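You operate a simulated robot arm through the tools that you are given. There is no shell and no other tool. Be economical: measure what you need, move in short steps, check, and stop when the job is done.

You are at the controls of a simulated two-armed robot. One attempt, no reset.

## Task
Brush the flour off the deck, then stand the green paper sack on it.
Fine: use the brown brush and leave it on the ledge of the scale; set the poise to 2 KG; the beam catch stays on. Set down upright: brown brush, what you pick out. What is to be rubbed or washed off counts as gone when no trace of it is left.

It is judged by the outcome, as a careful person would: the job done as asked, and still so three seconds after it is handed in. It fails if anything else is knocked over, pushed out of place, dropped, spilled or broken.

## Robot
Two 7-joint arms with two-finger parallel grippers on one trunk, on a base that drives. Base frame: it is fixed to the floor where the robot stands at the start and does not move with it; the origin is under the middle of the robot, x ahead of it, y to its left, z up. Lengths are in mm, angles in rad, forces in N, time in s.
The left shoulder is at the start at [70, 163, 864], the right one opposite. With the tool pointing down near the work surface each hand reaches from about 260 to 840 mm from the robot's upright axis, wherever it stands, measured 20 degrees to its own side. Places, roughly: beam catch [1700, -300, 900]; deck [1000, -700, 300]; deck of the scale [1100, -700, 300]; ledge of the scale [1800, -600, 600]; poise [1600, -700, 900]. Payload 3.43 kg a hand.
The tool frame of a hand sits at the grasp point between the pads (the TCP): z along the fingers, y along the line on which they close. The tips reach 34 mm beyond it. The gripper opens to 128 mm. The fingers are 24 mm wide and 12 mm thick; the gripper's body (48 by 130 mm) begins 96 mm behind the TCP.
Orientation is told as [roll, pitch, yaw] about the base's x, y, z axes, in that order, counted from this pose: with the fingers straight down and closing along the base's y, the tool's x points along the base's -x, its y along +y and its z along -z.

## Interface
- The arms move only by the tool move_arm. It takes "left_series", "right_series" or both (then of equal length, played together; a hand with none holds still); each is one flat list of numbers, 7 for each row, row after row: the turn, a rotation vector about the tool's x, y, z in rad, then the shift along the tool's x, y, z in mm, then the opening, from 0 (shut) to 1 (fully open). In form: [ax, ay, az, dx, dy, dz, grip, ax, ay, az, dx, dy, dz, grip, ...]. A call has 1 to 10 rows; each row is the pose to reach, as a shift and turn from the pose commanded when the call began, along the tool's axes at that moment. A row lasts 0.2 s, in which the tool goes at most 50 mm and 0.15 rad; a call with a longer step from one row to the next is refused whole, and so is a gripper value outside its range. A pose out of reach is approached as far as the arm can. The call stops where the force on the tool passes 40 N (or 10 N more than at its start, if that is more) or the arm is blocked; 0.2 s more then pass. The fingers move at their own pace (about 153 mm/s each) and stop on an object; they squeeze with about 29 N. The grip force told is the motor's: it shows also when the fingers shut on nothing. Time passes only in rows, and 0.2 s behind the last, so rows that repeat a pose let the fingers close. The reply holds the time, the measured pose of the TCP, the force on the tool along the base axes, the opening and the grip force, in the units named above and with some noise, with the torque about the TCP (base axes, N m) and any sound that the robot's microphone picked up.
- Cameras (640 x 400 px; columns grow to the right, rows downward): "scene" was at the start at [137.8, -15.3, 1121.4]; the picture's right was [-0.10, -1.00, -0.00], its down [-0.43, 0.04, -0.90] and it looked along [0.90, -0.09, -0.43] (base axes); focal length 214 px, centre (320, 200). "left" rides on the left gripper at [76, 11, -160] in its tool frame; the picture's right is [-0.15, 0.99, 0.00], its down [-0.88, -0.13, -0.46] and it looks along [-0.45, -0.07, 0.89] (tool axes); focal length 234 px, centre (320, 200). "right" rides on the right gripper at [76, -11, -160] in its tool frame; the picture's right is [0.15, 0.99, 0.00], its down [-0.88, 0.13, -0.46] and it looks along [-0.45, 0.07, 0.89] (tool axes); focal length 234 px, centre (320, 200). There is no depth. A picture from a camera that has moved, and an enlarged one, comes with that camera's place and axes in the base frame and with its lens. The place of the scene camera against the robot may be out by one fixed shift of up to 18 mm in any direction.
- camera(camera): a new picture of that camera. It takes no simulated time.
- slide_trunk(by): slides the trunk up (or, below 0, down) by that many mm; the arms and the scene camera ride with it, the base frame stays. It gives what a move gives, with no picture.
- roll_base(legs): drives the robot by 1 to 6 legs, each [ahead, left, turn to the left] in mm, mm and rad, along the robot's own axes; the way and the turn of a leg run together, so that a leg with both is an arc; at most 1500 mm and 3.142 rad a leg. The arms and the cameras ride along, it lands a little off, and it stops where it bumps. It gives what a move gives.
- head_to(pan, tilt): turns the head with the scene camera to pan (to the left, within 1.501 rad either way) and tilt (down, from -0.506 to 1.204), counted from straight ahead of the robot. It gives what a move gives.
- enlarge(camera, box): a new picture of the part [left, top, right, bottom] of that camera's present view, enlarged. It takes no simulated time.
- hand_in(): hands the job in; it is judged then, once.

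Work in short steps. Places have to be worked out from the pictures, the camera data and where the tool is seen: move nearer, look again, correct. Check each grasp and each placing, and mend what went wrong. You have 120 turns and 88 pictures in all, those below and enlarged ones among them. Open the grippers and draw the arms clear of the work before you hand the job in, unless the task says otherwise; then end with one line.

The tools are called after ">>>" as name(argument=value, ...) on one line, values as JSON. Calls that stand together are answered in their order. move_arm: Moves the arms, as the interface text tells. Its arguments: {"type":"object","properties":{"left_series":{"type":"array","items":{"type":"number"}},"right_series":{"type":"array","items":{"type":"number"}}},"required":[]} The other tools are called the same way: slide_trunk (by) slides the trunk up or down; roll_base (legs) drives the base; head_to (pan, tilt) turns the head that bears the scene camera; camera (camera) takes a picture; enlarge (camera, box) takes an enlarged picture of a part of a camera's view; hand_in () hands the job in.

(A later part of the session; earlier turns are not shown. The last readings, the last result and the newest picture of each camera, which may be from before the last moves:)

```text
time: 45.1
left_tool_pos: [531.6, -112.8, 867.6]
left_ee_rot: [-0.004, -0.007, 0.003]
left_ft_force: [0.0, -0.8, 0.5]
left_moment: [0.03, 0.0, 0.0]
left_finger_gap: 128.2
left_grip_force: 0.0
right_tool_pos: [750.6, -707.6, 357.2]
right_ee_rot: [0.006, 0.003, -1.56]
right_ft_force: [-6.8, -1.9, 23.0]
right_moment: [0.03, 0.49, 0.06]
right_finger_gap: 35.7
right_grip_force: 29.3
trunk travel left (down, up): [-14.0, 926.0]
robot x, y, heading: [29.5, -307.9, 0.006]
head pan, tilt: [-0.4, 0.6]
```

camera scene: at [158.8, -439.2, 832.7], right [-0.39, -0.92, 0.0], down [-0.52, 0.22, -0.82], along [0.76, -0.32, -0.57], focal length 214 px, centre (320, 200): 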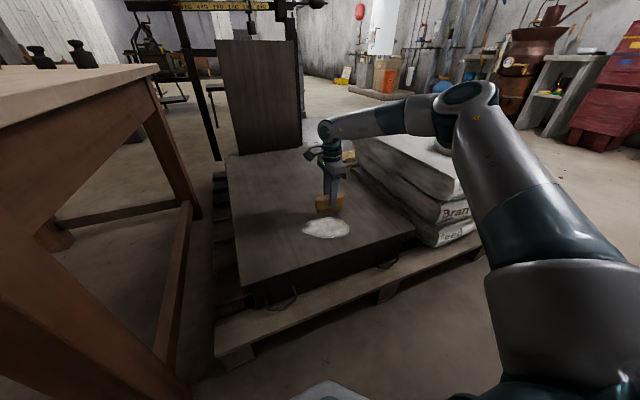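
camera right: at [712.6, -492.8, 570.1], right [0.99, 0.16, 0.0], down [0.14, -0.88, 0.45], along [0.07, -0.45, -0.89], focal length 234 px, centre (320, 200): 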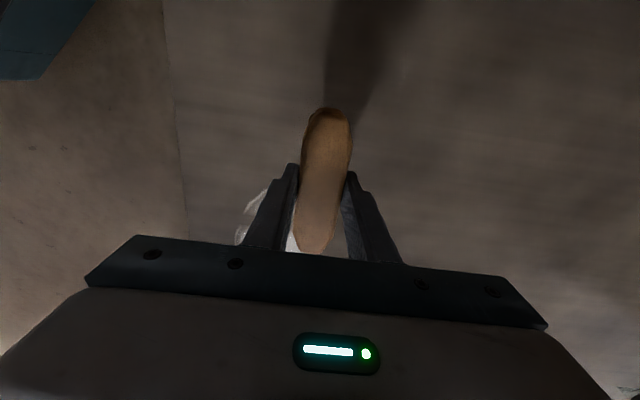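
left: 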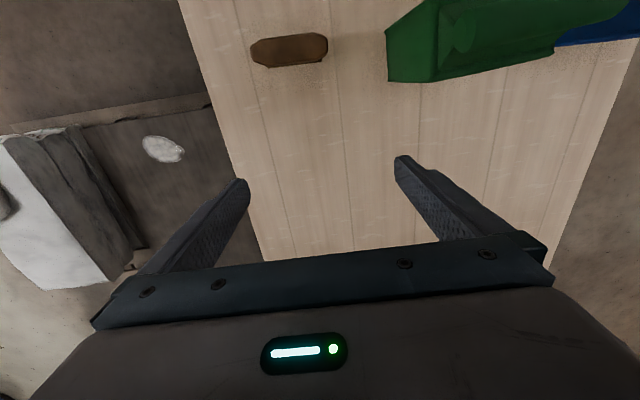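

Firm contact (23 N). I sweep toward the robot.

>>> move_arm(right_series=[0, 0, 0, 0, -25, 0, 0, 0, 0, 0, 0, -50, 0, 0, 0, 0, 0, 0, -75, 0, 0, 0, 0, 0, 0, -100, 0, 0, 0, 0, 0, 0, -125, 0, 0, 0, 0, 0, 0, -160, 0, 0])

>>> enlarge(camera="scene", box=[290, 150, 410, 270])

```text
time: 46.5
left_tool_pos: [531.5, -112.2, 867.0]
left_ee_rot: [-0.005, -0.008, 0.004]
left_ft_force: [-0.2, -0.1, -0.6]
left_moment: [0.01, 0.05, 0.0]
left_finger_gap: 127.9
left_grip_force: 0.0
right_tool_pos: [590.0, -710.6, 353.6]
right_ee_rot: [0.005, 0.002, -1.558]
right_ft_force: [8.0, -2.9, 27.9]
right_moment: [0.14, -0.13, 0.08]
right_finger_gap: 35.0
right_grip_force: 28.4
trunk travel left (down, up): [-14.0, 926.0]
robot x, y, heading: [32.7, -306.1, 0.005]
head pan, tilt: [-0.4, 0.6]
```

```text
3.33 times, centred on (350, 210) of scene
camera zoom: at [157.1, -348.5, 778.1], right [-0.39, -0.92, 0.0], down [-0.52, 0.22, -0.83], along [0.76, -0.32, -0.56], focal length 715 px, centre (220, 167)
```

zoom: 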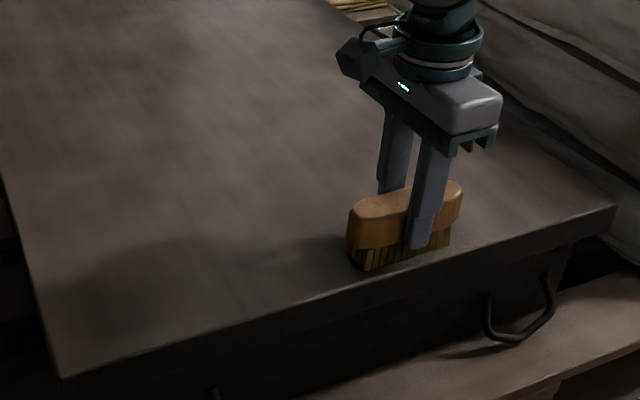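

It looks clean; one safety sweep 30 mm further right going outward, then lift and inspect.

>>> move_arm(right_series=[0, 0, 0, -15, 0, 0, 0, 0, 0, 0, -32, 0, 0, 0, 0, 0, 0, -32, 25, 0, 0, 0, 0, 0, -32, 50, 0, 0, 0, 0, 0, -32, 75, 0, 0, 0, 0, 0, -32, 100, 0, 0, 0, 0, 0, -32, 130, 0, 0, 0, 0, 0, -32, 130, -40, 0, 0, 0, 0, -32, 130, -80, 0, 0, 0, 0, -32, 100, -120, 0])

>>> enlarge(camera="scene", box=[290, 150, 410, 270])

>>> camera(camera="right")

```text
time: 48.7
left_tool_pos: [532.2, -112.1, 867.4]
left_ee_rot: [-0.003, -0.005, 0.004]
left_ft_force: [-0.3, 0.3, 0.7]
left_moment: [0.03, 0.0, -0.02]
left_finger_gap: 127.8
left_grip_force: 0.1
right_tool_pos: [691.7, -740.9, 474.1]
right_ee_rot: [-0.003, 0.002, -1.559]
right_ft_force: [0.3, 0.1, -1.9]
right_moment: [0.0, 0.03, -0.03]
right_finger_gap: 35.6
right_grip_force: 29.1
trunk travel left (down, up): [-14.0, 926.0]
robot x, y, heading: [30.5, -309.8, 0.002]
head pan, tilt: [-0.4, 0.6]
```

```text
3.33 times, centred on (350, 210) of scene
camera zoom: at [158.3, -349.4, 777.7], right [-0.39, -0.92, 0.0], down [-0.52, 0.22, -0.82], along [0.76, -0.32, -0.57], focal length 715 px, centre (220, 167)
```

zoom: 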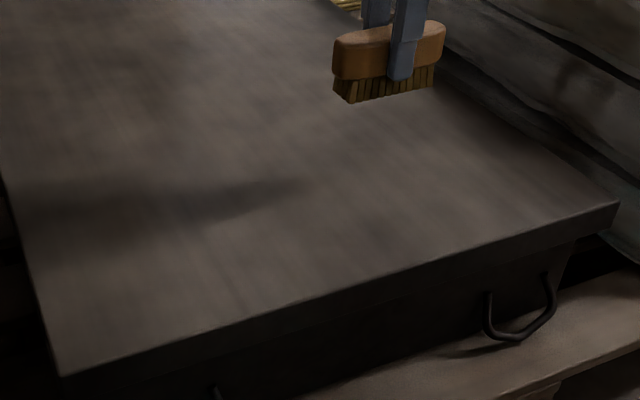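

```text
56 pictures are left
camera right: at [680.2, -666.1, 635.4], right [0.99, 0.16, 0.0], down [0.14, -0.88, 0.45], along [0.07, -0.45, -0.89], focal length 234 px, centre (320, 200)
```

right: 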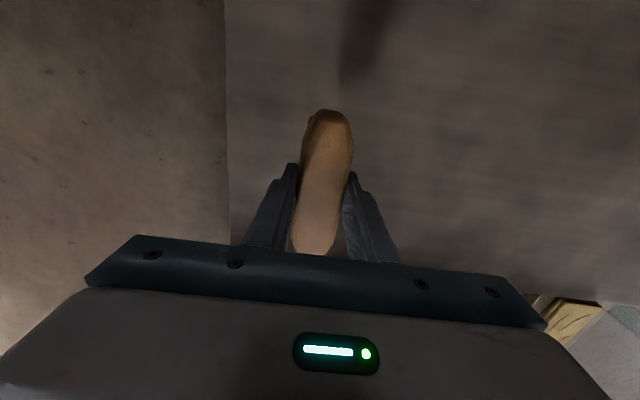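

The deck is clean. I raise the trunk for clearance and drive right, around the bags, to view the scale from the side.

>>> slide_trunk(by=335)

>>> roll_base(legs=[[-150, 0, 0], [0, -1400, 0], [0, -400, 0]])

>>> head_to(pan=0.4, tilt=0.35)

>>> camera(camera="scene")

```text
time: 52.0
left_tool_pos: [533.3, -113.3, 1200.6]
left_ee_rot: [-0.002, -0.003, 0.005]
left_ft_force: [-0.6, -0.9, -0.5]
left_moment: [-0.02, 0.03, 0.0]
left_finger_gap: 127.8
left_grip_force: 0.1
right_tool_pos: [692.1, -743.3, 808.6]
right_ee_rot: [-0.001, 0.002, -1.56]
right_ft_force: [-0.2, 0.7, -2.4]
right_moment: [0.0, 0.0, 0.0]
right_finger_gap: 35.7
right_grip_force: 28.5
trunk travel left (down, up): [-349.0, 591.0]
robot x, y, heading: [31.6, -306.8, -0.002]
head pan, tilt: [-0.4, 0.6]
```

```text
time: 61.9
left_tool_pos: [360.2, -1897.3, 1201.2]
left_ee_rot: [-0.002, -0.004, -0.021]
left_ft_force: [-0.2, 0.0, 0.3]
left_moment: [0.04, -0.02, 0.02]
left_finger_gap: 128.1
left_grip_force: 0.0
right_tool_pos: [503.8, -2530.8, 809.0]
right_ee_rot: [0.0, 0.003, -1.584]
right_ft_force: [-1.2, -0.2, -2.6]
right_moment: [0.01, -0.02, -0.01]
right_finger_gap: 35.5
right_grip_force: 29.3
trunk travel left (down, up): [-349.0, 591.0]
robot x, y, heading: [-150.6, -2081.3, -0.028]
head pan, tilt: [-0.4, 0.6]
```

```text
time: 63.0
left_tool_pos: [361.3, -1898.5, 1200.8]
left_ee_rot: [-0.002, -0.003, -0.021]
left_ft_force: [0.0, -0.1, -0.2]
left_moment: [-0.01, -0.02, -0.01]
left_finger_gap: 128.1
left_grip_force: 0.0
right_tool_pos: [503.5, -2530.4, 809.0]
right_ee_rot: [0.001, 0.002, -1.584]
right_ft_force: [-0.6, -0.4, -2.3]
right_moment: [-0.03, 0.02, -0.01]
right_finger_gap: 35.4
right_grip_force: 29.1
trunk travel left (down, up): [-349.0, 591.0]
robot x, y, heading: [-145.3, -2077.1, -0.019]
head pan, tilt: [0.4, 0.351]
```

```text
55 pictures are left
camera scene: at [-13.8, -2053.8, 1135.4], right [0.37, -0.93, 0.0], down [-0.32, -0.13, -0.94], along [0.87, 0.35, -0.34], focal length 214 px, centre (320, 200)
```

scene: 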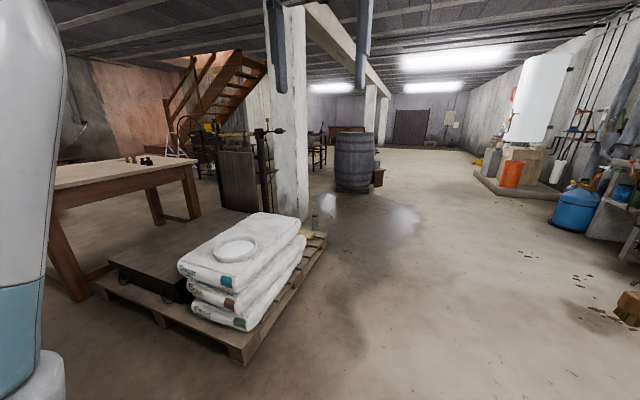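

A pillar stands behind the right half of the scale; the floor right and beyond is open. I drive ahead past it and look left at the back of the scale.

>>> roll_base(legs=[[1450, 0, 0.02], [1350, 0, 0]])

>>> head_to(pan=1.5, tilt=0.35)

>>> camera(camera="scene")

```text
time: 76.6
left_tool_pos: [3159.3, -1897.8, 1201.0]
left_ee_rot: [-0.001, -0.004, -0.005]
left_ft_force: [0.4, -0.2, -0.9]
left_moment: [-0.04, 0.0, -0.02]
left_finger_gap: 127.9
left_grip_force: 0.1
right_tool_pos: [3313.0, -2528.6, 808.2]
right_ee_rot: [0.001, 0.004, -1.57]
right_ft_force: [0.8, 0.3, -1.9]
right_moment: [0.05, 0.03, 0.0]
right_finger_gap: 35.4
right_grip_force: 29.1
trunk travel left (down, up): [-349.0, 591.0]
robot x, y, heading: [2652.3, -2090.8, -0.006]
head pan, tilt: [0.4, 0.351]
```

```text
time: 77.9
left_tool_pos: [3159.3, -1898.0, 1201.3]
left_ee_rot: [-0.001, -0.003, -0.004]
left_ft_force: [-0.1, 0.0, 1.1]
left_moment: [-0.01, -0.02, 0.01]
left_finger_gap: 127.9
left_grip_force: 0.0
right_tool_pos: [3310.8, -2529.1, 808.0]
right_ee_rot: [0.001, 0.002, -1.567]
right_ft_force: [-0.3, 0.4, -0.9]
right_moment: [0.0, 0.0, 0.0]
right_finger_gap: 35.7
right_grip_force: 29.3
trunk travel left (down, up): [-349.0, 591.0]
robot x, y, heading: [2652.7, -2089.3, -0.002]
head pan, tilt: [1.499, 0.351]
```

```text
54 pictures are left
camera scene: at [2708.5, -2004.1, 1135.5], right [1.0, -0.08, 0.0], down [-0.03, -0.34, -0.94], along [0.07, 0.94, -0.34], focal length 214 px, centre (320, 200)
```

scene: 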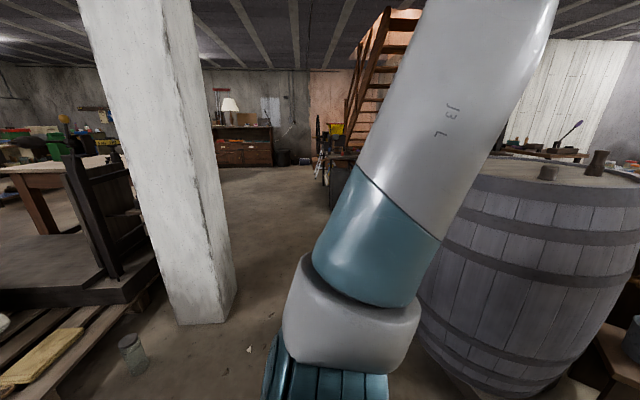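

The gap between pillar (x≈1930–2170, y≈-970…-720) and barrel (left edge x≈3180) is passable at x≈2570. I tuck the right hand, turn left 90°, and shift to that line.

>>> move_arm(right_series=[0, 0, 0, 25, -40, 0, 0, 0, 0, 0, 50, -80, 0, 0, 0, 0, 0, 75, -120, 0, 0, 0, 0, 0, 100, -160, 0, 0, 0, 0, 0, 115, -190, 0, 0])

>>> roll_base(legs=[[0, 0, 1.571], [0, 80, 0]])

>>> head_to(pan=0.0, tilt=0.45)

>>> camera(camera="scene")

```text
time: 79.1
left_tool_pos: [3159.3, -1898.5, 1200.2]
left_ee_rot: [-0.002, -0.004, -0.007]
left_ft_force: [-0.6, -0.4, 0.4]
left_moment: [-0.02, 0.0, -0.04]
left_finger_gap: 127.7
left_grip_force: 0.1
right_tool_pos: [3119.4, -2417.1, 810.7]
right_ee_rot: [0.003, 0.0, -1.571]
right_ft_force: [-0.3, -0.2, -1.4]
right_moment: [0.0, 0.02, -0.01]
right_finger_gap: 35.4
right_grip_force: 28.4
trunk travel left (down, up): [-349.0, 591.0]
robot x, y, heading: [2655.1, -2091.5, -0.009]
head pan, tilt: [1.499, 0.351]
```

```text
time: 84.0
left_tool_pos: [2388.8, -1581.8, 1201.7]
left_ee_rot: [-0.004, -0.005, 1.556]
left_ft_force: [-0.8, -0.1, 0.4]
left_moment: [0.02, -0.07, -0.02]
left_finger_gap: 128.0
left_grip_force: 0.1
right_tool_pos: [2907.1, -1626.5, 811.3]
right_ee_rot: [0.0, 0.0, -0.008]
right_ft_force: [-0.4, 0.5, -0.8]
right_moment: [0.01, -0.02, 0.03]
right_finger_gap: 35.5
right_grip_force: 28.7
trunk travel left (down, up): [-349.0, 591.0]
robot x, y, heading: [2575.5, -2091.1, 1.555]
head pan, tilt: [1.499, 0.351]
```

```text
time: 85.5
left_tool_pos: [2390.0, -1582.2, 1200.7]
left_ee_rot: [-0.004, -0.005, 1.554]
left_ft_force: [-0.2, -0.1, -0.7]
left_moment: [0.01, -0.01, -0.02]
left_finger_gap: 127.8
left_grip_force: 0.1
right_tool_pos: [2907.2, -1625.4, 810.7]
right_ee_rot: [0.001, 0.003, -0.01]
right_ft_force: [0.7, -0.1, -1.4]
right_moment: [-0.02, 0.01, 0.02]
right_finger_gap: 35.8
right_grip_force: 28.6
trunk travel left (down, up): [-349.0, 591.0]
robot x, y, heading: [2578.9, -2092.1, 1.554]
head pan, tilt: [0.0, 0.45]
```

```text
53 pictures are left
camera scene: at [2574.9, -1953.0, 1126.2], right [1.0, -0.02, 0.0], down [-0.01, -0.44, -0.9], along [0.01, 0.9, -0.44], focal length 214 px, centre (320, 200)
```

scene: 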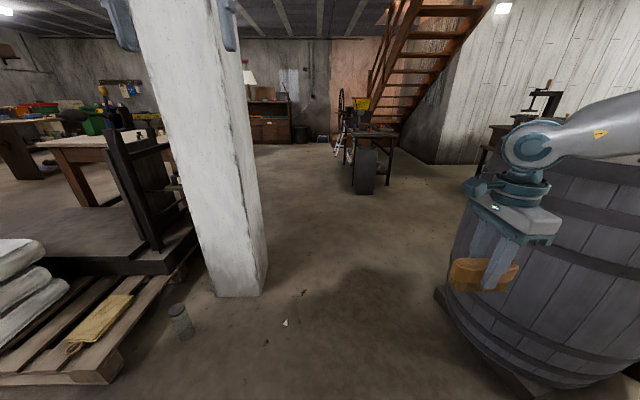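

The right elbow looks close to the barrel, so I raise the trunk 350 mm above it, shift slightly right, and drive through between pillar and barrel.

>>> slide_trunk(by=350)

>>> roll_base(legs=[[0, -40, 0.015], [1400, 0, 0], [900, 0, 0]])

>>> head_to(pan=1.4, tilt=0.5)

>>> camera(camera="scene")

```text
time: 89.0
left_tool_pos: [2390.4, -1583.3, 1551.0]
left_ee_rot: [-0.001, -0.004, 1.556]
left_ft_force: [0.1, -0.2, 0.0]
left_moment: [0.03, -0.01, -0.02]
left_finger_gap: 128.0
left_grip_force: 0.1
right_tool_pos: [2909.0, -1625.2, 1160.4]
right_ee_rot: [-0.001, 0.001, -0.008]
right_ft_force: [-0.2, 0.3, -1.4]
right_moment: [0.02, 0.0, 0.03]
right_finger_gap: 35.4
right_grip_force: 28.8
trunk travel left (down, up): [-699.0, 241.0]
robot x, y, heading: [2577.4, -2091.1, 1.558]
head pan, tilt: [0.0, 0.45]
```

```text
time: 100.8
left_tool_pos: [2434.8, 718.0, 1552.4]
left_ee_rot: [-0.003, -0.006, 1.562]
left_ft_force: [0.3, -0.7, 0.5]
left_moment: [0.02, 0.01, -0.02]
left_finger_gap: 128.0
left_grip_force: 0.0
right_tool_pos: [2951.8, 678.3, 1160.9]
right_ee_rot: [0.001, 0.003, -0.003]
right_ft_force: [-0.3, 0.2, -2.0]
right_moment: [0.0, 0.01, 0.02]
right_finger_gap: 35.5
right_grip_force: 29.3
trunk travel left (down, up): [-699.0, 241.0]
robot x, y, heading: [2622.5, 213.6, 1.561]
head pan, tilt: [0.0, 0.45]
```

```text
time: 102.3
left_tool_pos: [2435.0, 719.0, 1551.1]
left_ee_rot: [-0.001, -0.005, 1.564]
left_ft_force: [-0.5, -1.1, 0.2]
left_moment: [0.03, 0.02, 0.0]
left_finger_gap: 128.2
left_grip_force: 0.0
right_tool_pos: [2953.0, 678.4, 1160.9]
right_ee_rot: [0.0, 0.0, -0.003]
right_ft_force: [0.0, -0.7, -2.0]
right_moment: [-0.03, -0.04, 0.0]
right_finger_gap: 35.4
right_grip_force: 29.1
trunk travel left (down, up): [-699.0, 241.0]
robot x, y, heading: [2623.6, 213.8, 1.56]
head pan, tilt: [1.4, 0.499]
```

```text
52 pictures are left
camera scene: at [2531.7, 274.0, 1471.8], right [0.18, 0.98, 0.0], down [0.47, -0.09, -0.88], along [-0.86, 0.16, -0.48], focal length 214 px, centre (320, 200)
```

scene: 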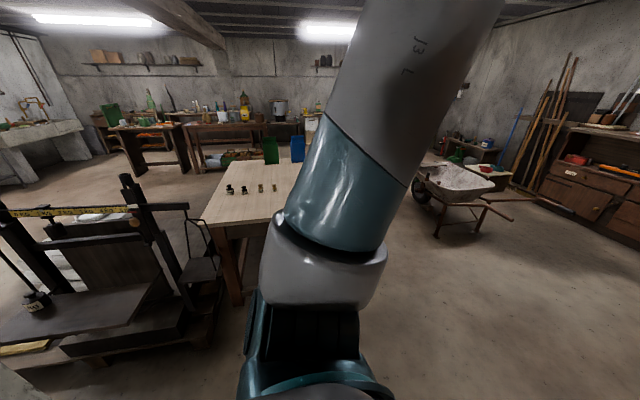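

Now the rear ledge of the scale is visible. I turn to face it (heading π) and look closely.

>>> roll_base(legs=[[0, 0, 1.571]])

>>> head_to(pan=0.45, tilt=0.6)

>>> camera(camera="scene")

```text
time: 106.5
left_tool_pos: [2114.7, 35.2, 1550.9]
left_ee_rot: [-0.002, -0.005, 3.111]
left_ft_force: [-0.2, -0.2, 0.9]
left_moment: [-0.03, 0.0, -0.01]
left_finger_gap: 127.8
left_grip_force: 0.1
right_tool_pos: [2166.3, 551.7, 1160.5]
right_ee_rot: [-0.001, 0.001, 1.546]
right_ft_force: [0.9, -0.4, -1.8]
right_moment: [0.03, 0.01, 0.01]
right_finger_gap: 35.6
right_grip_force: 28.9
trunk travel left (down, up): [-699.0, 241.0]
robot x, y, heading: [2627.5, 210.5, 3.106]
head pan, tilt: [1.4, 0.499]
```

```text
time: 107.7
left_tool_pos: [2114.2, 34.9, 1551.3]
left_ee_rot: [-0.001, -0.004, 3.109]
left_ft_force: [0.5, 0.4, -0.5]
left_moment: [0.0, 0.02, 0.02]
left_finger_gap: 127.9
left_grip_force: 0.1
right_tool_pos: [2167.0, 551.5, 1161.1]
right_ee_rot: [0.0, 0.001, 1.545]
right_ft_force: [0.9, -0.4, -1.8]
right_moment: [-0.01, -0.02, 0.02]
right_finger_gap: 35.5
right_grip_force: 28.6
trunk travel left (down, up): [-699.0, 241.0]
robot x, y, heading: [2624.8, 214.8, 3.104]
head pan, tilt: [0.45, 0.6]
```

```text
51 pictures are left
camera scene: at [2489.3, 173.1, 1462.7], right [-0.41, 0.91, 0.0], down [0.52, 0.23, -0.82], along [-0.75, -0.34, -0.57], focal length 214 px, centre (320, 200)
```

scene: 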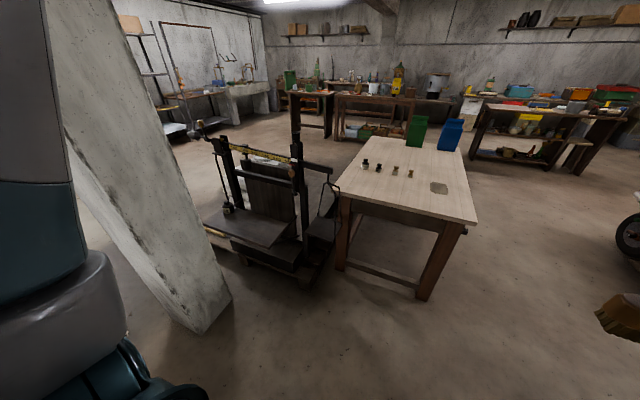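

>>> enlarge(camera="scene", box=[180, 110, 360, 290])

```text
2.22 times, centred on (270, 200) of scene
camera zoom: at [2489.3, 173.1, 1462.7], right [-0.41, 0.91, 0.0], down [0.52, 0.23, -0.82], along [-0.75, -0.34, -0.57], focal length 477 px, centre (431, 200)
```

zoom: 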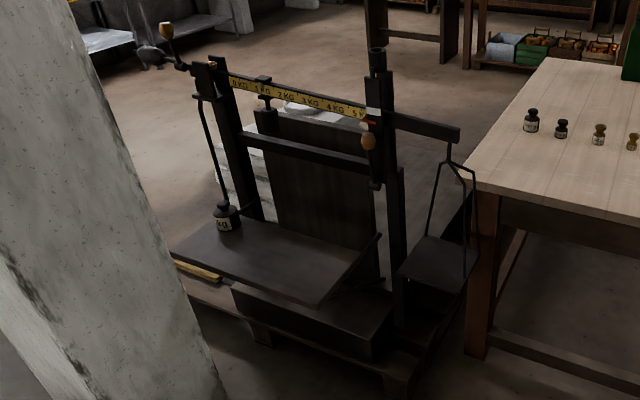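

The ledge spans about x 1583–1870, y -883…-400, with a hanging weight toward y≈-800, the pan near y≈-180 and the pillar behind y<-720. I'll approach diagonally (heading ≈215°) from about [2442, -403]. First I tuck the left hand and turn.

>>> move_arm(left_series=[0, 0, 0, 35, -10, 15, 1, 0, 0, 0, 70, -20, 30, 1, 0, 0, 0, 105, -30, 45, 1, 0, 0, 0, 140, -40, 60, 1, 0, 0, 0, 175, -50, 75, 1, 0, 0, 0, 205, -55, 90, 1])

>>> roll_base(legs=[[0, 0, 0.648], [250, 200, 0]])

>>> head_to(pan=0.0, tilt=0.7)

>>> camera(camera="scene")

```text
time: 109.1
left_tool_pos: [2321.6, 85.7, 1460.0]
left_ee_rot: [-0.001, -0.006, 3.111]
left_ft_force: [0.3, -1.3, 0.7]
left_moment: [0.0, 0.0, 0.01]
left_finger_gap: 128.0
left_grip_force: 0.1
right_tool_pos: [2166.9, 553.0, 1160.5]
right_ee_rot: [0.0, 0.001, 1.545]
right_ft_force: [-0.5, -0.6, -1.2]
right_moment: [0.01, 0.02, -0.03]
right_finger_gap: 35.4
right_grip_force: 29.5
trunk travel left (down, up): [-699.0, 241.0]
robot x, y, heading: [2624.4, 214.2, 3.108]
head pan, tilt: [0.45, 0.6]
```

```text
time: 113.0
left_tool_pos: [2370.4, -380.0, 1460.1]
left_ee_rot: [-0.001, -0.006, -2.522]
left_ft_force: [0.4, -0.8, 0.7]
left_moment: [-0.03, 0.01, -0.03]
left_finger_gap: 128.1
left_grip_force: 0.1
right_tool_pos: [1963.9, -102.5, 1159.6]
right_ee_rot: [-0.001, 0.004, 2.199]
right_ft_force: [-0.2, 0.1, -2.0]
right_moment: [0.02, 0.0, 0.0]
right_finger_gap: 35.7
right_grip_force: 28.8
trunk travel left (down, up): [-699.0, 241.0]
robot x, y, heading: [2532.6, -95.4, -2.525]
head pan, tilt: [0.45, 0.6]
```

```text
time: 113.9
left_tool_pos: [2370.0, -381.8, 1459.5]
left_ee_rot: [-0.002, -0.004, -2.523]
left_ft_force: [0.7, -0.4, -0.4]
left_moment: [0.02, -0.05, 0.01]
left_finger_gap: 128.0
left_grip_force: 0.0
right_tool_pos: [1964.1, -103.9, 1160.3]
right_ee_rot: [-0.001, 0.001, 2.198]
right_ft_force: [0.4, -0.2, -1.8]
right_moment: [0.0, 0.01, -0.02]
right_finger_gap: 35.2
right_grip_force: 28.9
trunk travel left (down, up): [-699.0, 241.0]
robot x, y, heading: [2529.6, -97.1, -2.521]
head pan, tilt: [0.0, 0.7]
```

```text
49 pictures are left
camera scene: at [2418.6, -181.2, 1454.1], right [-0.58, 0.81, 0.0], down [0.52, 0.37, -0.76], along [-0.62, -0.44, -0.64], focal length 214 px, centre (320, 200)
```

scene: 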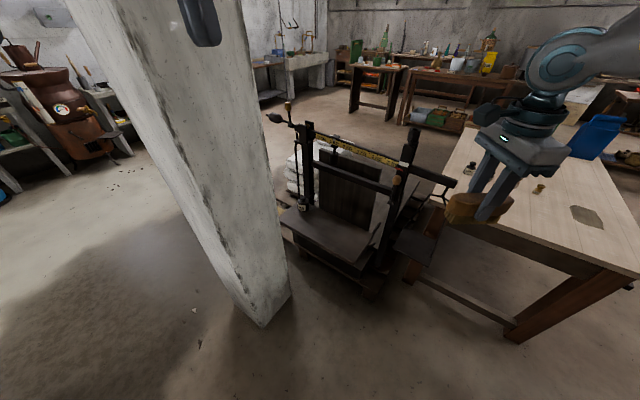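

I drive the rest of the way (a bit short to keep the left hand off the pillar), lower the trunk 250 mm, and look at the ledge.

>>> roll_base(legs=[[208, 187, 0]])

>>> slide_trunk(by=-200)

>>> camera(camera="scene")

>>> camera(camera="right")

```text
time: 115.9
left_tool_pos: [2307.5, -650.0, 1460.2]
left_ee_rot: [-0.002, -0.007, -2.528]
left_ft_force: [0.7, 0.1, 0.3]
left_moment: [-0.01, 0.0, 0.01]
left_finger_gap: 128.0
left_grip_force: 0.1
right_tool_pos: [1902.9, -370.2, 1162.0]
right_ee_rot: [0.0, 0.002, 2.193]
right_ft_force: [-0.1, 0.6, -2.1]
right_moment: [-0.01, -0.02, 0.01]
right_finger_gap: 35.5
right_grip_force: 28.6
trunk travel left (down, up): [-699.0, 241.0]
robot x, y, heading: [2471.1, -369.0, -2.533]
head pan, tilt: [0.0, 0.7]
```

```text
time: 118.0
left_tool_pos: [2307.3, -651.7, 1259.3]
left_ee_rot: [-0.003, -0.005, -2.528]
left_ft_force: [0.2, -0.1, 0.1]
left_moment: [0.01, 0.01, 0.02]
left_finger_gap: 128.1
left_grip_force: 0.1
right_tool_pos: [1901.9, -371.5, 960.4]
right_ee_rot: [-0.001, 0.002, 2.19]
right_ft_force: [0.1, 0.1, -0.8]
right_moment: [-0.04, 0.0, 0.01]
right_finger_gap: 35.5
right_grip_force: 29.4
trunk travel left (down, up): [-499.0, 441.0]
robot x, y, heading: [2469.5, -363.9, -2.531]
head pan, tilt: [0.0, 0.7]
```

```text
48 pictures are left
camera scene: at [2356.4, -451.2, 1254.1], right [-0.58, 0.82, 0.0], down [0.53, 0.37, -0.76], along [-0.63, -0.44, -0.64], focal length 214 px, centre (320, 200)
```

scene: 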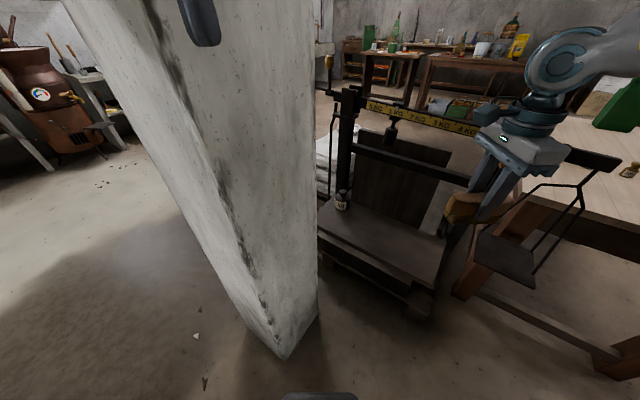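

```text
47 pictures are left
camera right: at [1955.0, -426.4, 1122.1], right [-0.72, -0.69, 0.0], down [-0.62, 0.64, 0.45], along [-0.32, 0.33, -0.89], focal length 234 px, centre (320, 200)
```

right: 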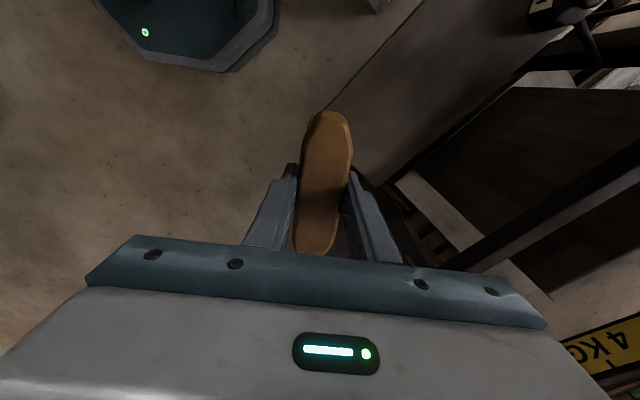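

The wrist view shows the ledge spanning x≈1700–1910 from y≈-400 on, z≈655. I move over [1815, -515] and partly down.

>>> move_arm(right_series=[0, 0, 0, 16, 38, 0, 0, 0, 0, 0, 33, 77, 0, 0, 0, 0, 0, 50, 115, 0, 0, 0, 0, 0, 66, 154, 0, 0, 0, 0, 0, 66, 154, 45, 0, 0, 0, 0, 66, 154, 90, 0, 0, 0, 0, 66, 154, 135, 0, 0, 0, 0, 66, 154, 180, 0])

>>> camera(camera="right")

>>> enlarge(camera="scene", box=[310, 80, 490, 320])

```text
time: 119.8
left_tool_pos: [2306.5, -652.5, 1259.3]
left_ee_rot: [-0.002, -0.003, -2.528]
left_ft_force: [0.2, 0.1, 0.0]
left_moment: [0.03, -0.02, -0.02]
left_finger_gap: 128.0
left_grip_force: 0.1
right_tool_pos: [1813.9, -514.6, 778.8]
right_ee_rot: [-0.001, 0.002, 2.191]
right_ft_force: [-1.0, -0.2, -1.3]
right_moment: [0.03, 0.03, -0.01]
right_finger_gap: 35.3
right_grip_force: 29.3
trunk travel left (down, up): [-499.0, 441.0]
robot x, y, heading: [2473.5, -366.6, -2.529]
head pan, tilt: [0.0, 0.7]
```

```text
46 pictures are left
camera right: at [1866.7, -569.8, 940.7], right [-0.72, -0.69, 0.0], down [-0.62, 0.64, 0.45], along [-0.31, 0.33, -0.89], focal length 234 px, centre (320, 200)
```

right: 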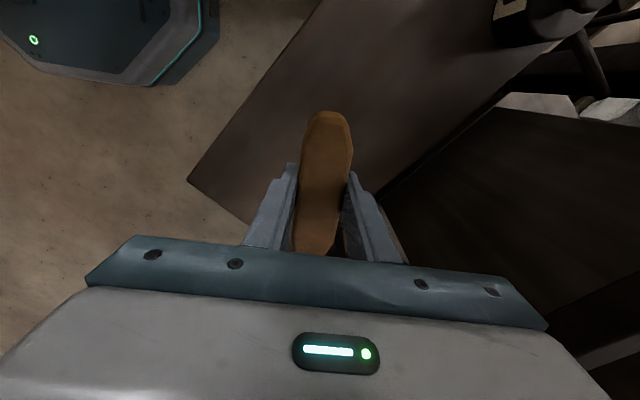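

```text
1.67 times, centred on (400, 200) of scene
camera zoom: at [2355.0, -451.4, 1254.0], right [-0.58, 0.82, 0.0], down [0.53, 0.37, -0.76], along [-0.62, -0.44, -0.65], focal length 358 px, centre (187, 200)
```

zoom: 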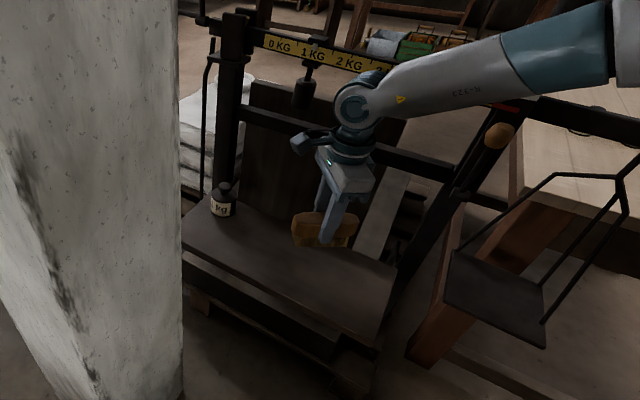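

The ledge z works out at about 669, so bristle contact is expected near TCP z≈715. I descend to 725 first, then in small steps.

>>> move_arm(right_series=[0, 0, 0, 0, 0, 30, 0, 0, 0, 0, 0, 0, 48, 0, 0, 0, 0, 0, 0, 54, 0])

>>> move_arm(right_series=[0, 0, 0, 0, 0, 3, 0, 0, 0, 0, 0, 0, 6, 0])

>>> enlarge(camera="scene", box=[370, 150, 450, 250])

```text
time: 120.7
left_tool_pos: [2307.0, -651.2, 1259.0]
left_ee_rot: [0.0, -0.005, -2.526]
left_ft_force: [-0.3, -0.3, 0.5]
left_moment: [-0.03, 0.0, -0.02]
left_finger_gap: 128.0
left_grip_force: 0.0
right_tool_pos: [1815.9, -514.8, 727.2]
right_ee_rot: [0.0, 0.002, 2.193]
right_ft_force: [0.1, -0.2, -2.0]
right_moment: [-0.01, -0.02, 0.01]
right_finger_gap: 35.6
right_grip_force: 29.2
trunk travel left (down, up): [-499.0, 441.0]
robot x, y, heading: [2473.1, -367.8, -2.531]
head pan, tilt: [0.0, 0.7]
```

```text
time: 121.2
left_tool_pos: [2307.1, -652.5, 1260.2]
left_ee_rot: [-0.001, -0.005, -2.528]
left_ft_force: [0.3, -0.4, 0.2]
left_moment: [0.0, 0.0, 0.0]
left_finger_gap: 127.9
left_grip_force: 0.1
right_tool_pos: [1815.7, -514.6, 721.5]
right_ee_rot: [0.001, 0.002, 2.193]
right_ft_force: [-0.1, 0.6, -1.5]
right_moment: [-0.04, 0.02, 0.01]
right_finger_gap: 35.3
right_grip_force: 28.9
trunk travel left (down, up): [-499.0, 441.0]
robot x, y, heading: [2470.2, -370.5, -2.529]
head pan, tilt: [0.0, 0.7]
```

```text
4.00 times, centred on (410, 200) of scene
camera zoom: at [2356.2, -451.3, 1254.0], right [-0.58, 0.82, 0.0], down [0.53, 0.37, -0.76], along [-0.63, -0.44, -0.64], focal length 858 px, centre (-40, 200)
```

zoom: 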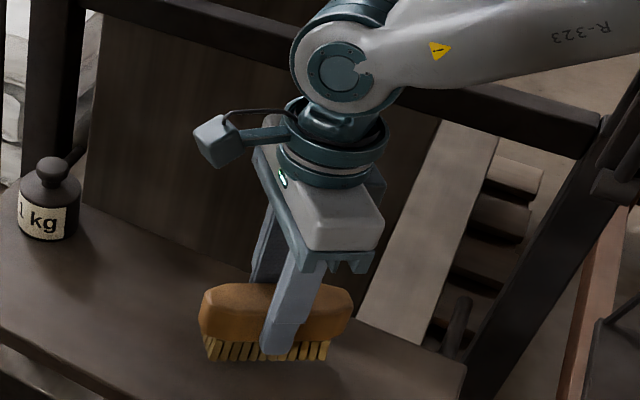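

Still free; I go on in small steps.

>>> move_arm(right_series=[0, 0, 0, 0, 0, 3, 0, 0, 0, 0, 0, 0, 6, 0, 0, 0, 0, 0, 0, 9, 0, 0, 0, 0, 0, 0, 10, 0])

```text
time: 122.2
left_tool_pos: [2306.6, -652.5, 1260.0]
left_ee_rot: [-0.002, -0.005, -2.528]
left_ft_force: [-0.3, 0.3, -0.1]
left_moment: [-0.01, 0.02, -0.01]
left_finger_gap: 128.0
left_grip_force: 0.1
right_tool_pos: [1816.6, -508.8, 715.0]
right_ee_rot: [0.0, 0.003, 2.192]
right_ft_force: [-0.3, 0.4, -2.2]
right_moment: [-0.02, 0.01, 0.0]
right_finger_gap: 35.4
right_grip_force: 29.6
right hand out of reach, approached as far as the arm can: row 1, 2, 3, 4
trunk travel left (down, up): [-499.0, 441.0]
robot x, y, heading: [2470.9, -367.9, -2.526]
head pan, tilt: [0.0, 0.7]
```

The arm is at its downward limit; I raise the hand, lower the trunk by the same amount, then continue down.

>>> move_arm(right_series=[0, 0, 0, 0, 0, -30, 0, 0, 0, 0, 0, 0, -60, 0])

>>> slide_trunk(by=-60)

>>> move_arm(right_series=[0, 0, 0, 0, 0, 2, 0, 0, 0, 0, 0, 0, 4, 0, 0, 0, 0, 0, 0, 6, 0])

```text
time: 122.8
left_tool_pos: [2308.1, -653.1, 1260.2]
left_ee_rot: [-0.002, -0.004, -2.527]
left_ft_force: [-0.2, -0.3, -0.4]
left_moment: [-0.01, 0.0, 0.01]
left_finger_gap: 127.9
left_grip_force: 0.2
right_tool_pos: [1816.9, -508.1, 775.9]
right_ee_rot: [-0.001, 0.002, 2.192]
right_ft_force: [0.8, 0.0, -2.0]
right_moment: [0.01, 0.02, 0.03]
right_finger_gap: 35.4
right_grip_force: 28.9
trunk travel left (down, up): [-499.0, 441.0]
robot x, y, heading: [2468.9, -366.2, -2.53]
head pan, tilt: [0.0, 0.7]
```

```text
time: 123.8
left_tool_pos: [2307.4, -651.8, 1200.3]
left_ee_rot: [-0.002, -0.005, -2.529]
left_ft_force: [0.9, -0.9, -0.5]
left_moment: [-0.01, 0.01, -0.02]
left_finger_gap: 128.0
left_grip_force: 0.0
right_tool_pos: [1816.7, -508.1, 715.7]
right_ee_rot: [0.001, 0.004, 2.193]
right_ft_force: [0.8, 0.4, -2.4]
right_moment: [-0.04, -0.01, 0.0]
right_finger_gap: 35.6
right_grip_force: 28.7
trunk travel left (down, up): [-439.0, 501.0]
robot x, y, heading: [2470.2, -368.3, -2.53]
head pan, tilt: [0.0, 0.7]
```

```text
time: 124.7
left_tool_pos: [2306.6, -652.4, 1201.2]
left_ee_rot: [-0.001, -0.005, -2.528]
left_ft_force: [-0.1, -0.1, 0.4]
left_moment: [-0.03, 0.0, 0.01]
left_finger_gap: 127.8
left_grip_force: 0.1
right_tool_pos: [1815.8, -508.0, 709.4]
right_ee_rot: [0.0, 0.002, 2.192]
right_ft_force: [0.8, -1.2, -1.8]
right_moment: [-0.04, 0.03, -0.02]
right_finger_gap: 35.5
right_grip_force: 29.1
trunk travel left (down, up): [-439.0, 501.0]
robot x, y, heading: [2472.8, -365.9, -2.531]
head pan, tilt: [0.0, 0.7]
```

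Still no contact; further down in steps.

>>> move_arm(right_series=[0, 0, 0, 0, 0, 3, 0, 0, 0, 0, 0, 0, 6, 0, 0, 0, 0, 0, 0, 9, 0])

>>> camera(camera="right")

```text
time: 125.5
left_tool_pos: [2310.7, -649.1, 1201.5]
left_ee_rot: [-0.003, -0.009, -2.528]
left_ft_force: [0.3, 0.1, -0.4]
left_moment: [0.01, -0.01, 0.0]
left_finger_gap: 128.2
left_grip_force: 0.0
right_tool_pos: [1818.8, -509.9, 706.0]
right_ee_rot: [0.008, 0.001, 2.19]
right_ft_force: [-0.4, 6.3, 36.6]
right_moment: [0.6, -0.41, 0.09]
right_finger_gap: 35.5
right_grip_force: 28.7
trunk travel left (down, up): [-439.0, 501.0]
robot x, y, heading: [2468.3, -369.5, -2.53]
head pan, tilt: [0.0, 0.7]
```

```text
43 pictures are left
camera right: at [1871.7, -563.1, 866.9], right [-0.72, -0.69, 0.01], down [-0.61, 0.64, 0.46], along [-0.32, 0.32, -0.89], focal length 234 px, centre (320, 200)
```

right: 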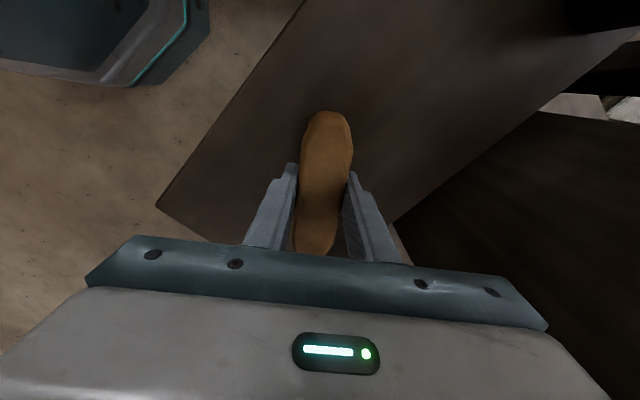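

Contact (36 N). I ease up 5 mm so the brush rests, open, and rise straight up.

>>> move_arm(right_series=[0, 0, 0, 0, 0, -5, 0, 0, 0, 0, 0, 0, -5, 0, 0, 0, 0, 0, 0, -5, 0.35, 0, 0, 0, 0, 0, -5, 0.6, 0, 0, 0, 0, 0, -5, 0.6, 0, 0, 0, 0, 0, -30, 0.6, 0, 0, 0, 0, 0, -65, 0.6, 0, 0, 0, 0, 0, -100, 0.6])

>>> camera(camera="right")

>>> enlarge(camera="scene", box=[320, 60, 520, 260])

```text
time: 127.2
left_tool_pos: [2308.0, -651.6, 1200.2]
left_ee_rot: [-0.001, -0.006, -2.528]
left_ft_force: [0.0, -0.3, -0.1]
left_moment: [-0.03, 0.03, 0.02]
left_finger_gap: 128.0
left_grip_force: 0.0
right_tool_pos: [1818.9, -507.5, 801.3]
right_ee_rot: [0.0, 0.001, 2.191]
right_ft_force: [-0.4, 0.6, 1.2]
right_moment: [-0.02, 0.01, 0.0]
right_finger_gap: 76.6
right_grip_force: 0.0
trunk travel left (down, up): [-439.0, 501.0]
robot x, y, heading: [2467.7, -370.1, -2.526]
head pan, tilt: [0.0, 0.7]
```

```text
42 pictures are left
camera right: at [1870.9, -562.7, 963.3], right [-0.72, -0.69, 0.0], down [-0.62, 0.64, 0.45], along [-0.32, 0.33, -0.89], focal length 234 px, centre (320, 200)
```

right: 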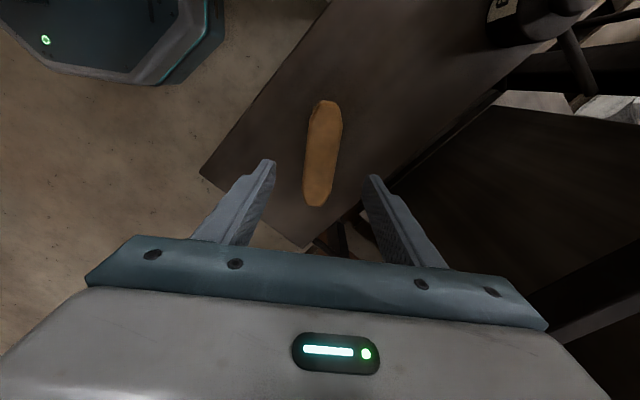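

```text
2.00 times, centred on (420, 160) of scene
camera zoom: at [2357.2, -451.0, 1194.1], right [-0.58, 0.82, 0.0], down [0.53, 0.37, -0.77], along [-0.63, -0.44, -0.64], focal length 429 px, centre (120, 280)
```

zoom: 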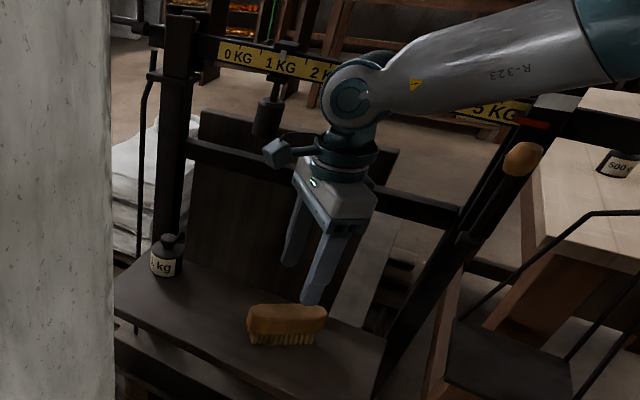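

The brush stands upright on the ledge. Next the poise: I raise and retract the hand, then look closely at the beam.

>>> move_arm(right_series=[0, 0, 0, 0, -35, -20, 0.6, 0, 0, 0, 0, -70, -45, 0.6, 0, 0, 0, 0, -105, -75, 0.6, 0, 0, 0, -10, -140, -110, 0.6, 0, 0, 0, -30, -170, -140, 0.6, 0, 0, 0, -50, -200, -170, 0.6])

>>> slide_trunk(by=110)

>>> head_to(pan=0.0, tilt=0.45)

>>> enlarge(camera="scene", box=[320, 130, 500, 250])

```text
refused: row 4 steps farther than a row can; nothing moved
```

```text
time: 128.7
left_tool_pos: [2307.9, -651.0, 1310.4]
left_ee_rot: [-0.001, -0.004, -2.528]
left_ft_force: [0.2, 0.0, -0.9]
left_moment: [-0.02, 0.01, 0.01]
left_finger_gap: 128.0
left_grip_force: 0.0
right_tool_pos: [1817.9, -508.9, 911.6]
right_ee_rot: [0.002, 0.002, 2.192]
right_ft_force: [-0.8, -0.3, -0.2]
right_moment: [0.0, 0.0, -0.02]
right_finger_gap: 77.1
right_grip_force: 0.1
trunk travel left (down, up): [-549.0, 391.0]
robot x, y, heading: [2467.4, -367.2, -2.533]
head pan, tilt: [0.0, 0.7]
```

```text
time: 129.4
left_tool_pos: [2308.1, -652.0, 1310.0]
left_ee_rot: [-0.002, -0.006, -2.525]
left_ft_force: [-0.4, -0.9, 0.2]
left_moment: [-0.01, -0.01, -0.01]
left_finger_gap: 128.0
left_grip_force: 0.2
right_tool_pos: [1816.0, -508.6, 911.1]
right_ee_rot: [-0.001, 0.003, 2.194]
right_ft_force: [0.1, -0.2, 0.3]
right_moment: [0.03, 0.0, -0.01]
right_finger_gap: 77.0
right_grip_force: 0.1
trunk travel left (down, up): [-549.0, 391.0]
robot x, y, heading: [2471.8, -367.7, -2.536]
head pan, tilt: [0.0, 0.45]
```

```text
3.33 times, centred on (410, 190) of scene
camera zoom: at [2350.8, -455.2, 1326.2], right [-0.58, 0.82, 0.0], down [0.36, 0.25, -0.9], along [-0.74, -0.52, -0.44], focal length 715 px, centre (20, 233)
```

zoom: 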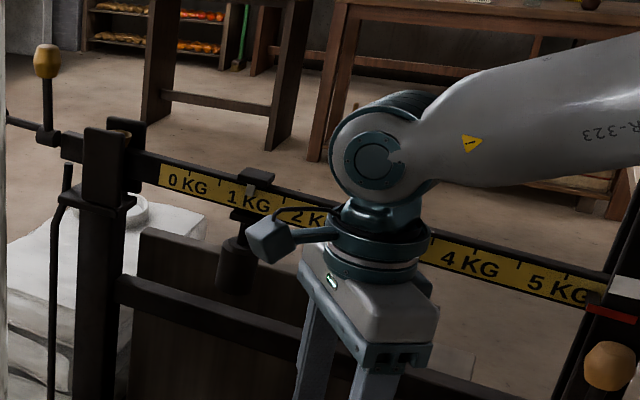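

I retract the hand with shorter steps to clear the view.

>>> move_arm(right_series=[0, 0, 0, 0, -40, -10, 0.6, 0, 0, 0, 0, -80, -20, 0.6, 0, 0, 0, 0, -120, -30, 0.6, 0, 0, 0, -10, -160, -40, 0.6, 0, 0, 0, -40, -190, -50, 0.6, 0, 0, 0, -70, -220, -50, 0.6])

>>> enlarge(camera="scene", box=[320, 150, 500, 270])

>>> enlarge(camera="scene", box=[340, 160, 420, 220])

```text
time: 130.8
left_tool_pos: [2307.8, -649.7, 1310.1]
left_ee_rot: [0.0, -0.006, -2.528]
left_ft_force: [-0.4, 0.2, -0.4]
left_moment: [-0.04, 0.02, 0.0]
left_finger_gap: 128.1
left_grip_force: 0.1
right_tool_pos: [1958.5, -321.9, 962.6]
right_ee_rot: [0.002, 0.003, 2.193]
right_ft_force: [-0.2, 0.0, 0.0]
right_moment: [-0.07, -0.01, -0.03]
right_finger_gap: 76.8
right_grip_force: 0.0
trunk travel left (down, up): [-549.0, 391.0]
robot x, y, heading: [2469.9, -367.0, -2.526]
head pan, tilt: [0.0, 0.45]
```

```text
3.33 times, centred on (410, 210) of scene
camera zoom: at [2351.1, -452.9, 1326.5], right [-0.58, 0.82, 0.0], down [0.36, 0.25, -0.9], along [-0.74, -0.52, -0.43], focal length 715 px, centre (20, 167)
```

zoom: 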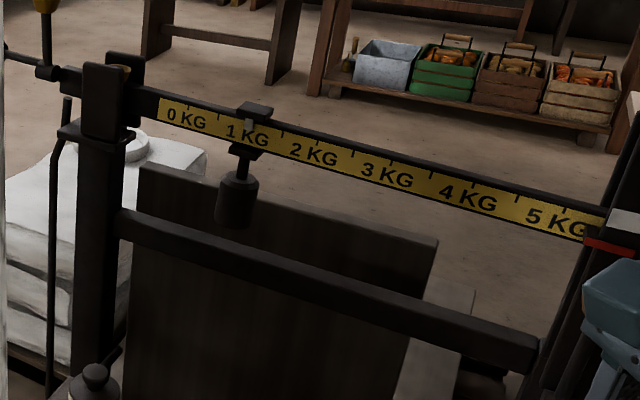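

```text
6.67 times, centred on (380, 190) of scene
camera zoom: at [2351.1, -452.9, 1326.5], right [-0.58, 0.82, 0.0], down [0.36, 0.25, -0.9], along [-0.74, -0.52, -0.43], focal length 1430 px, centre (-80, 267)
```

zoom: 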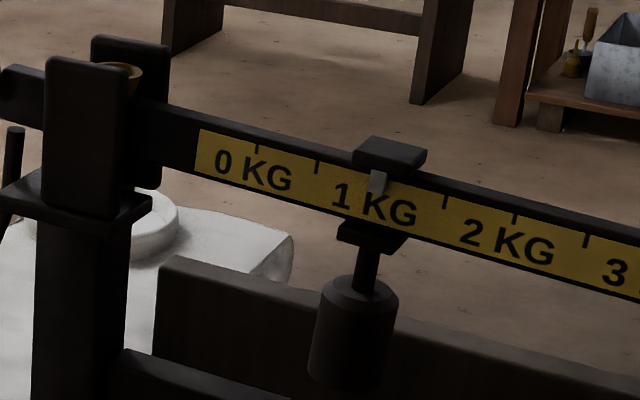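

The poise pointer is at 1 KG; ticks are each half kg, and 2 KG lies about 70 mm toward +y. The beam is near x≈1628, z≈1040, poise y≈-661: I need a closer stance. I raise the trunk well above the scale, then shift to about [2150, -150] and turn to heading ≈247°.

>>> slide_trunk(by=300)

>>> roll_base(legs=[[0, -250, 0], [0, 0, 0.558]])

>>> camera(camera="scene")

```text
time: 133.8
left_tool_pos: [2307.5, -652.9, 1609.4]
left_ee_rot: [-0.003, -0.004, -2.527]
left_ft_force: [0.5, 0.9, 0.1]
left_moment: [0.0, -0.02, 0.01]
left_finger_gap: 127.9
left_grip_force: 0.1
right_tool_pos: [1957.6, -323.0, 1263.0]
right_ee_rot: [0.001, 0.001, 2.191]
right_ft_force: [0.6, 0.4, 0.6]
right_moment: [0.0, 0.04, -0.03]
right_finger_gap: 76.7
right_grip_force: 0.1
trunk travel left (down, up): [-849.0, 91.0]
robot x, y, heading: [2472.2, -366.7, -2.527]
head pan, tilt: [0.0, 0.45]
```

```text
time: 137.2
left_tool_pos: [2339.9, -493.2, 1610.0]
left_ee_rot: [-0.002, -0.004, -1.968]
left_ft_force: [-0.4, 0.8, -0.1]
left_moment: [-0.01, 0.01, 0.0]
left_finger_gap: 128.1
left_grip_force: 0.1
right_tool_pos: [1869.8, -399.7, 1262.6]
right_ee_rot: [0.0, 0.003, 2.75]
right_ft_force: [-0.5, -0.4, 0.0]
right_moment: [-0.02, 0.01, 0.01]
right_finger_gap: 76.6
right_grip_force: 0.1
trunk travel left (down, up): [-849.0, 91.0]
robot x, y, heading: [2327.1, -164.0, -1.967]
head pan, tilt: [0.0, 0.45]
```

```text
37 pictures are left
camera scene: at [2268.4, -302.0, 1626.3], right [-0.92, 0.39, 0.0], down [0.17, 0.4, -0.9], along [-0.35, -0.83, -0.44], focal length 214 px, centre (320, 200)
```

scene: 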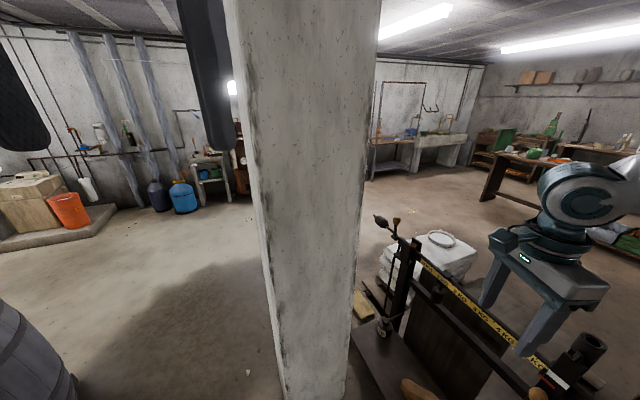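

I drive the remaining 170 mm right, then align the gripper so it closes along y (yaw π) and bring it near the poise at safe height.

>>> roll_base(legs=[[55, -168, 0]])

>>> move_arm(right_series=[0, 0, -0.13, -9, 40, 10, 0.6, 0, 0, -0.26, -18, 80, 20, 0.6, 0, 0, -0.39, -27, 120, 30, 0.6, 0, 0, -0.39, -36, 160, 45, 0.6, 0, 0, -0.39, -45, 200, 60, 0.6])

>>> camera(camera="right")

```text
time: 138.7
left_tool_pos: [2166.7, -479.0, 1609.5]
left_ee_rot: [-0.004, -0.008, -1.971]
left_ft_force: [0.9, -0.4, 0.2]
left_moment: [-0.02, 0.06, -0.01]
left_finger_gap: 127.9
left_grip_force: 0.0
right_tool_pos: [1696.3, -383.8, 1264.4]
right_ee_rot: [0.002, -0.001, 2.751]
right_ft_force: [1.0, -1.0, -0.1]
right_moment: [0.01, 0.02, -0.01]
right_finger_gap: 77.2
right_grip_force: 0.2
trunk travel left (down, up): [-849.0, 91.0]
robot x, y, heading: [2147.1, -150.9, -1.974]
head pan, tilt: [0.0, 0.45]
```

```text
time: 139.9
left_tool_pos: [2161.9, -480.7, 1609.9]
left_ee_rot: [-0.005, -0.003, -1.97]
left_ft_force: [-0.3, -0.1, 0.1]
left_moment: [0.02, -0.02, -0.01]
left_finger_gap: 127.9
left_grip_force: 0.2
right_tool_pos: [1574.2, -553.5, 1201.9]
right_ee_rot: [0.0, 0.003, 3.141]
right_ft_force: [-0.3, 0.4, -0.3]
right_moment: [0.02, 0.01, -0.01]
right_finger_gap: 76.5
right_grip_force: 0.0
trunk travel left (down, up): [-849.0, 91.0]
robot x, y, heading: [2151.2, -148.5, -1.97]
head pan, tilt: [0.0, 0.45]
```

```text
36 pictures are left
camera right: at [1649.7, -542.5, 1363.0], right [0.14, -0.99, 0.0], down [-0.88, -0.13, 0.45], along [-0.45, -0.07, -0.89], focal length 234 px, centre (320, 200)
```

right: 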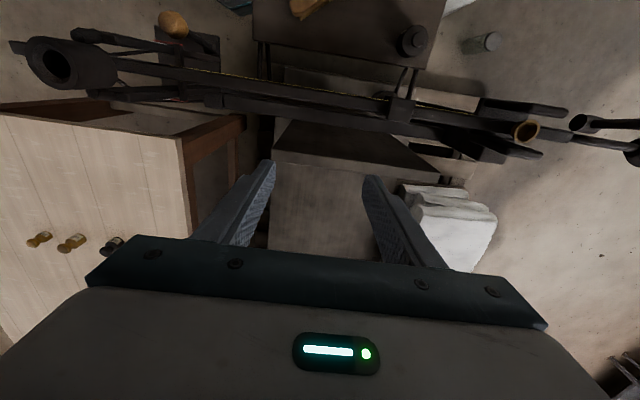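

The cap of the poise appears at about [1635, -645]. I enlarge to refine.

>>> enlarge(camera="right", box=[330, 60, 450, 150])

```text
4.44 times, centred on (390, 105) of right
camera zoom: at [1649.7, -542.5, 1363.0], right [0.14, -0.99, 0.0], down [-0.88, -0.13, 0.45], along [-0.45, -0.07, -0.89], focal length 1041 px, centre (9, 622)
```

zoom: 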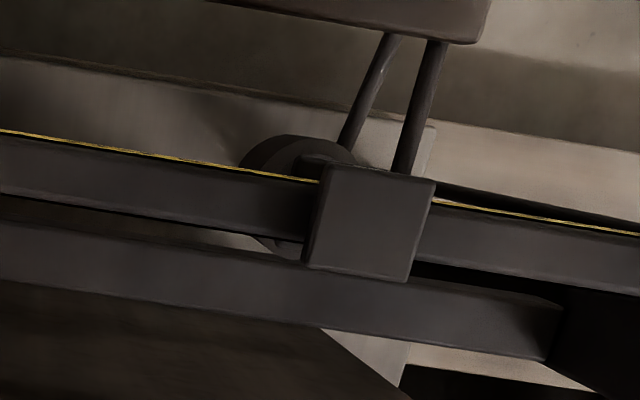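

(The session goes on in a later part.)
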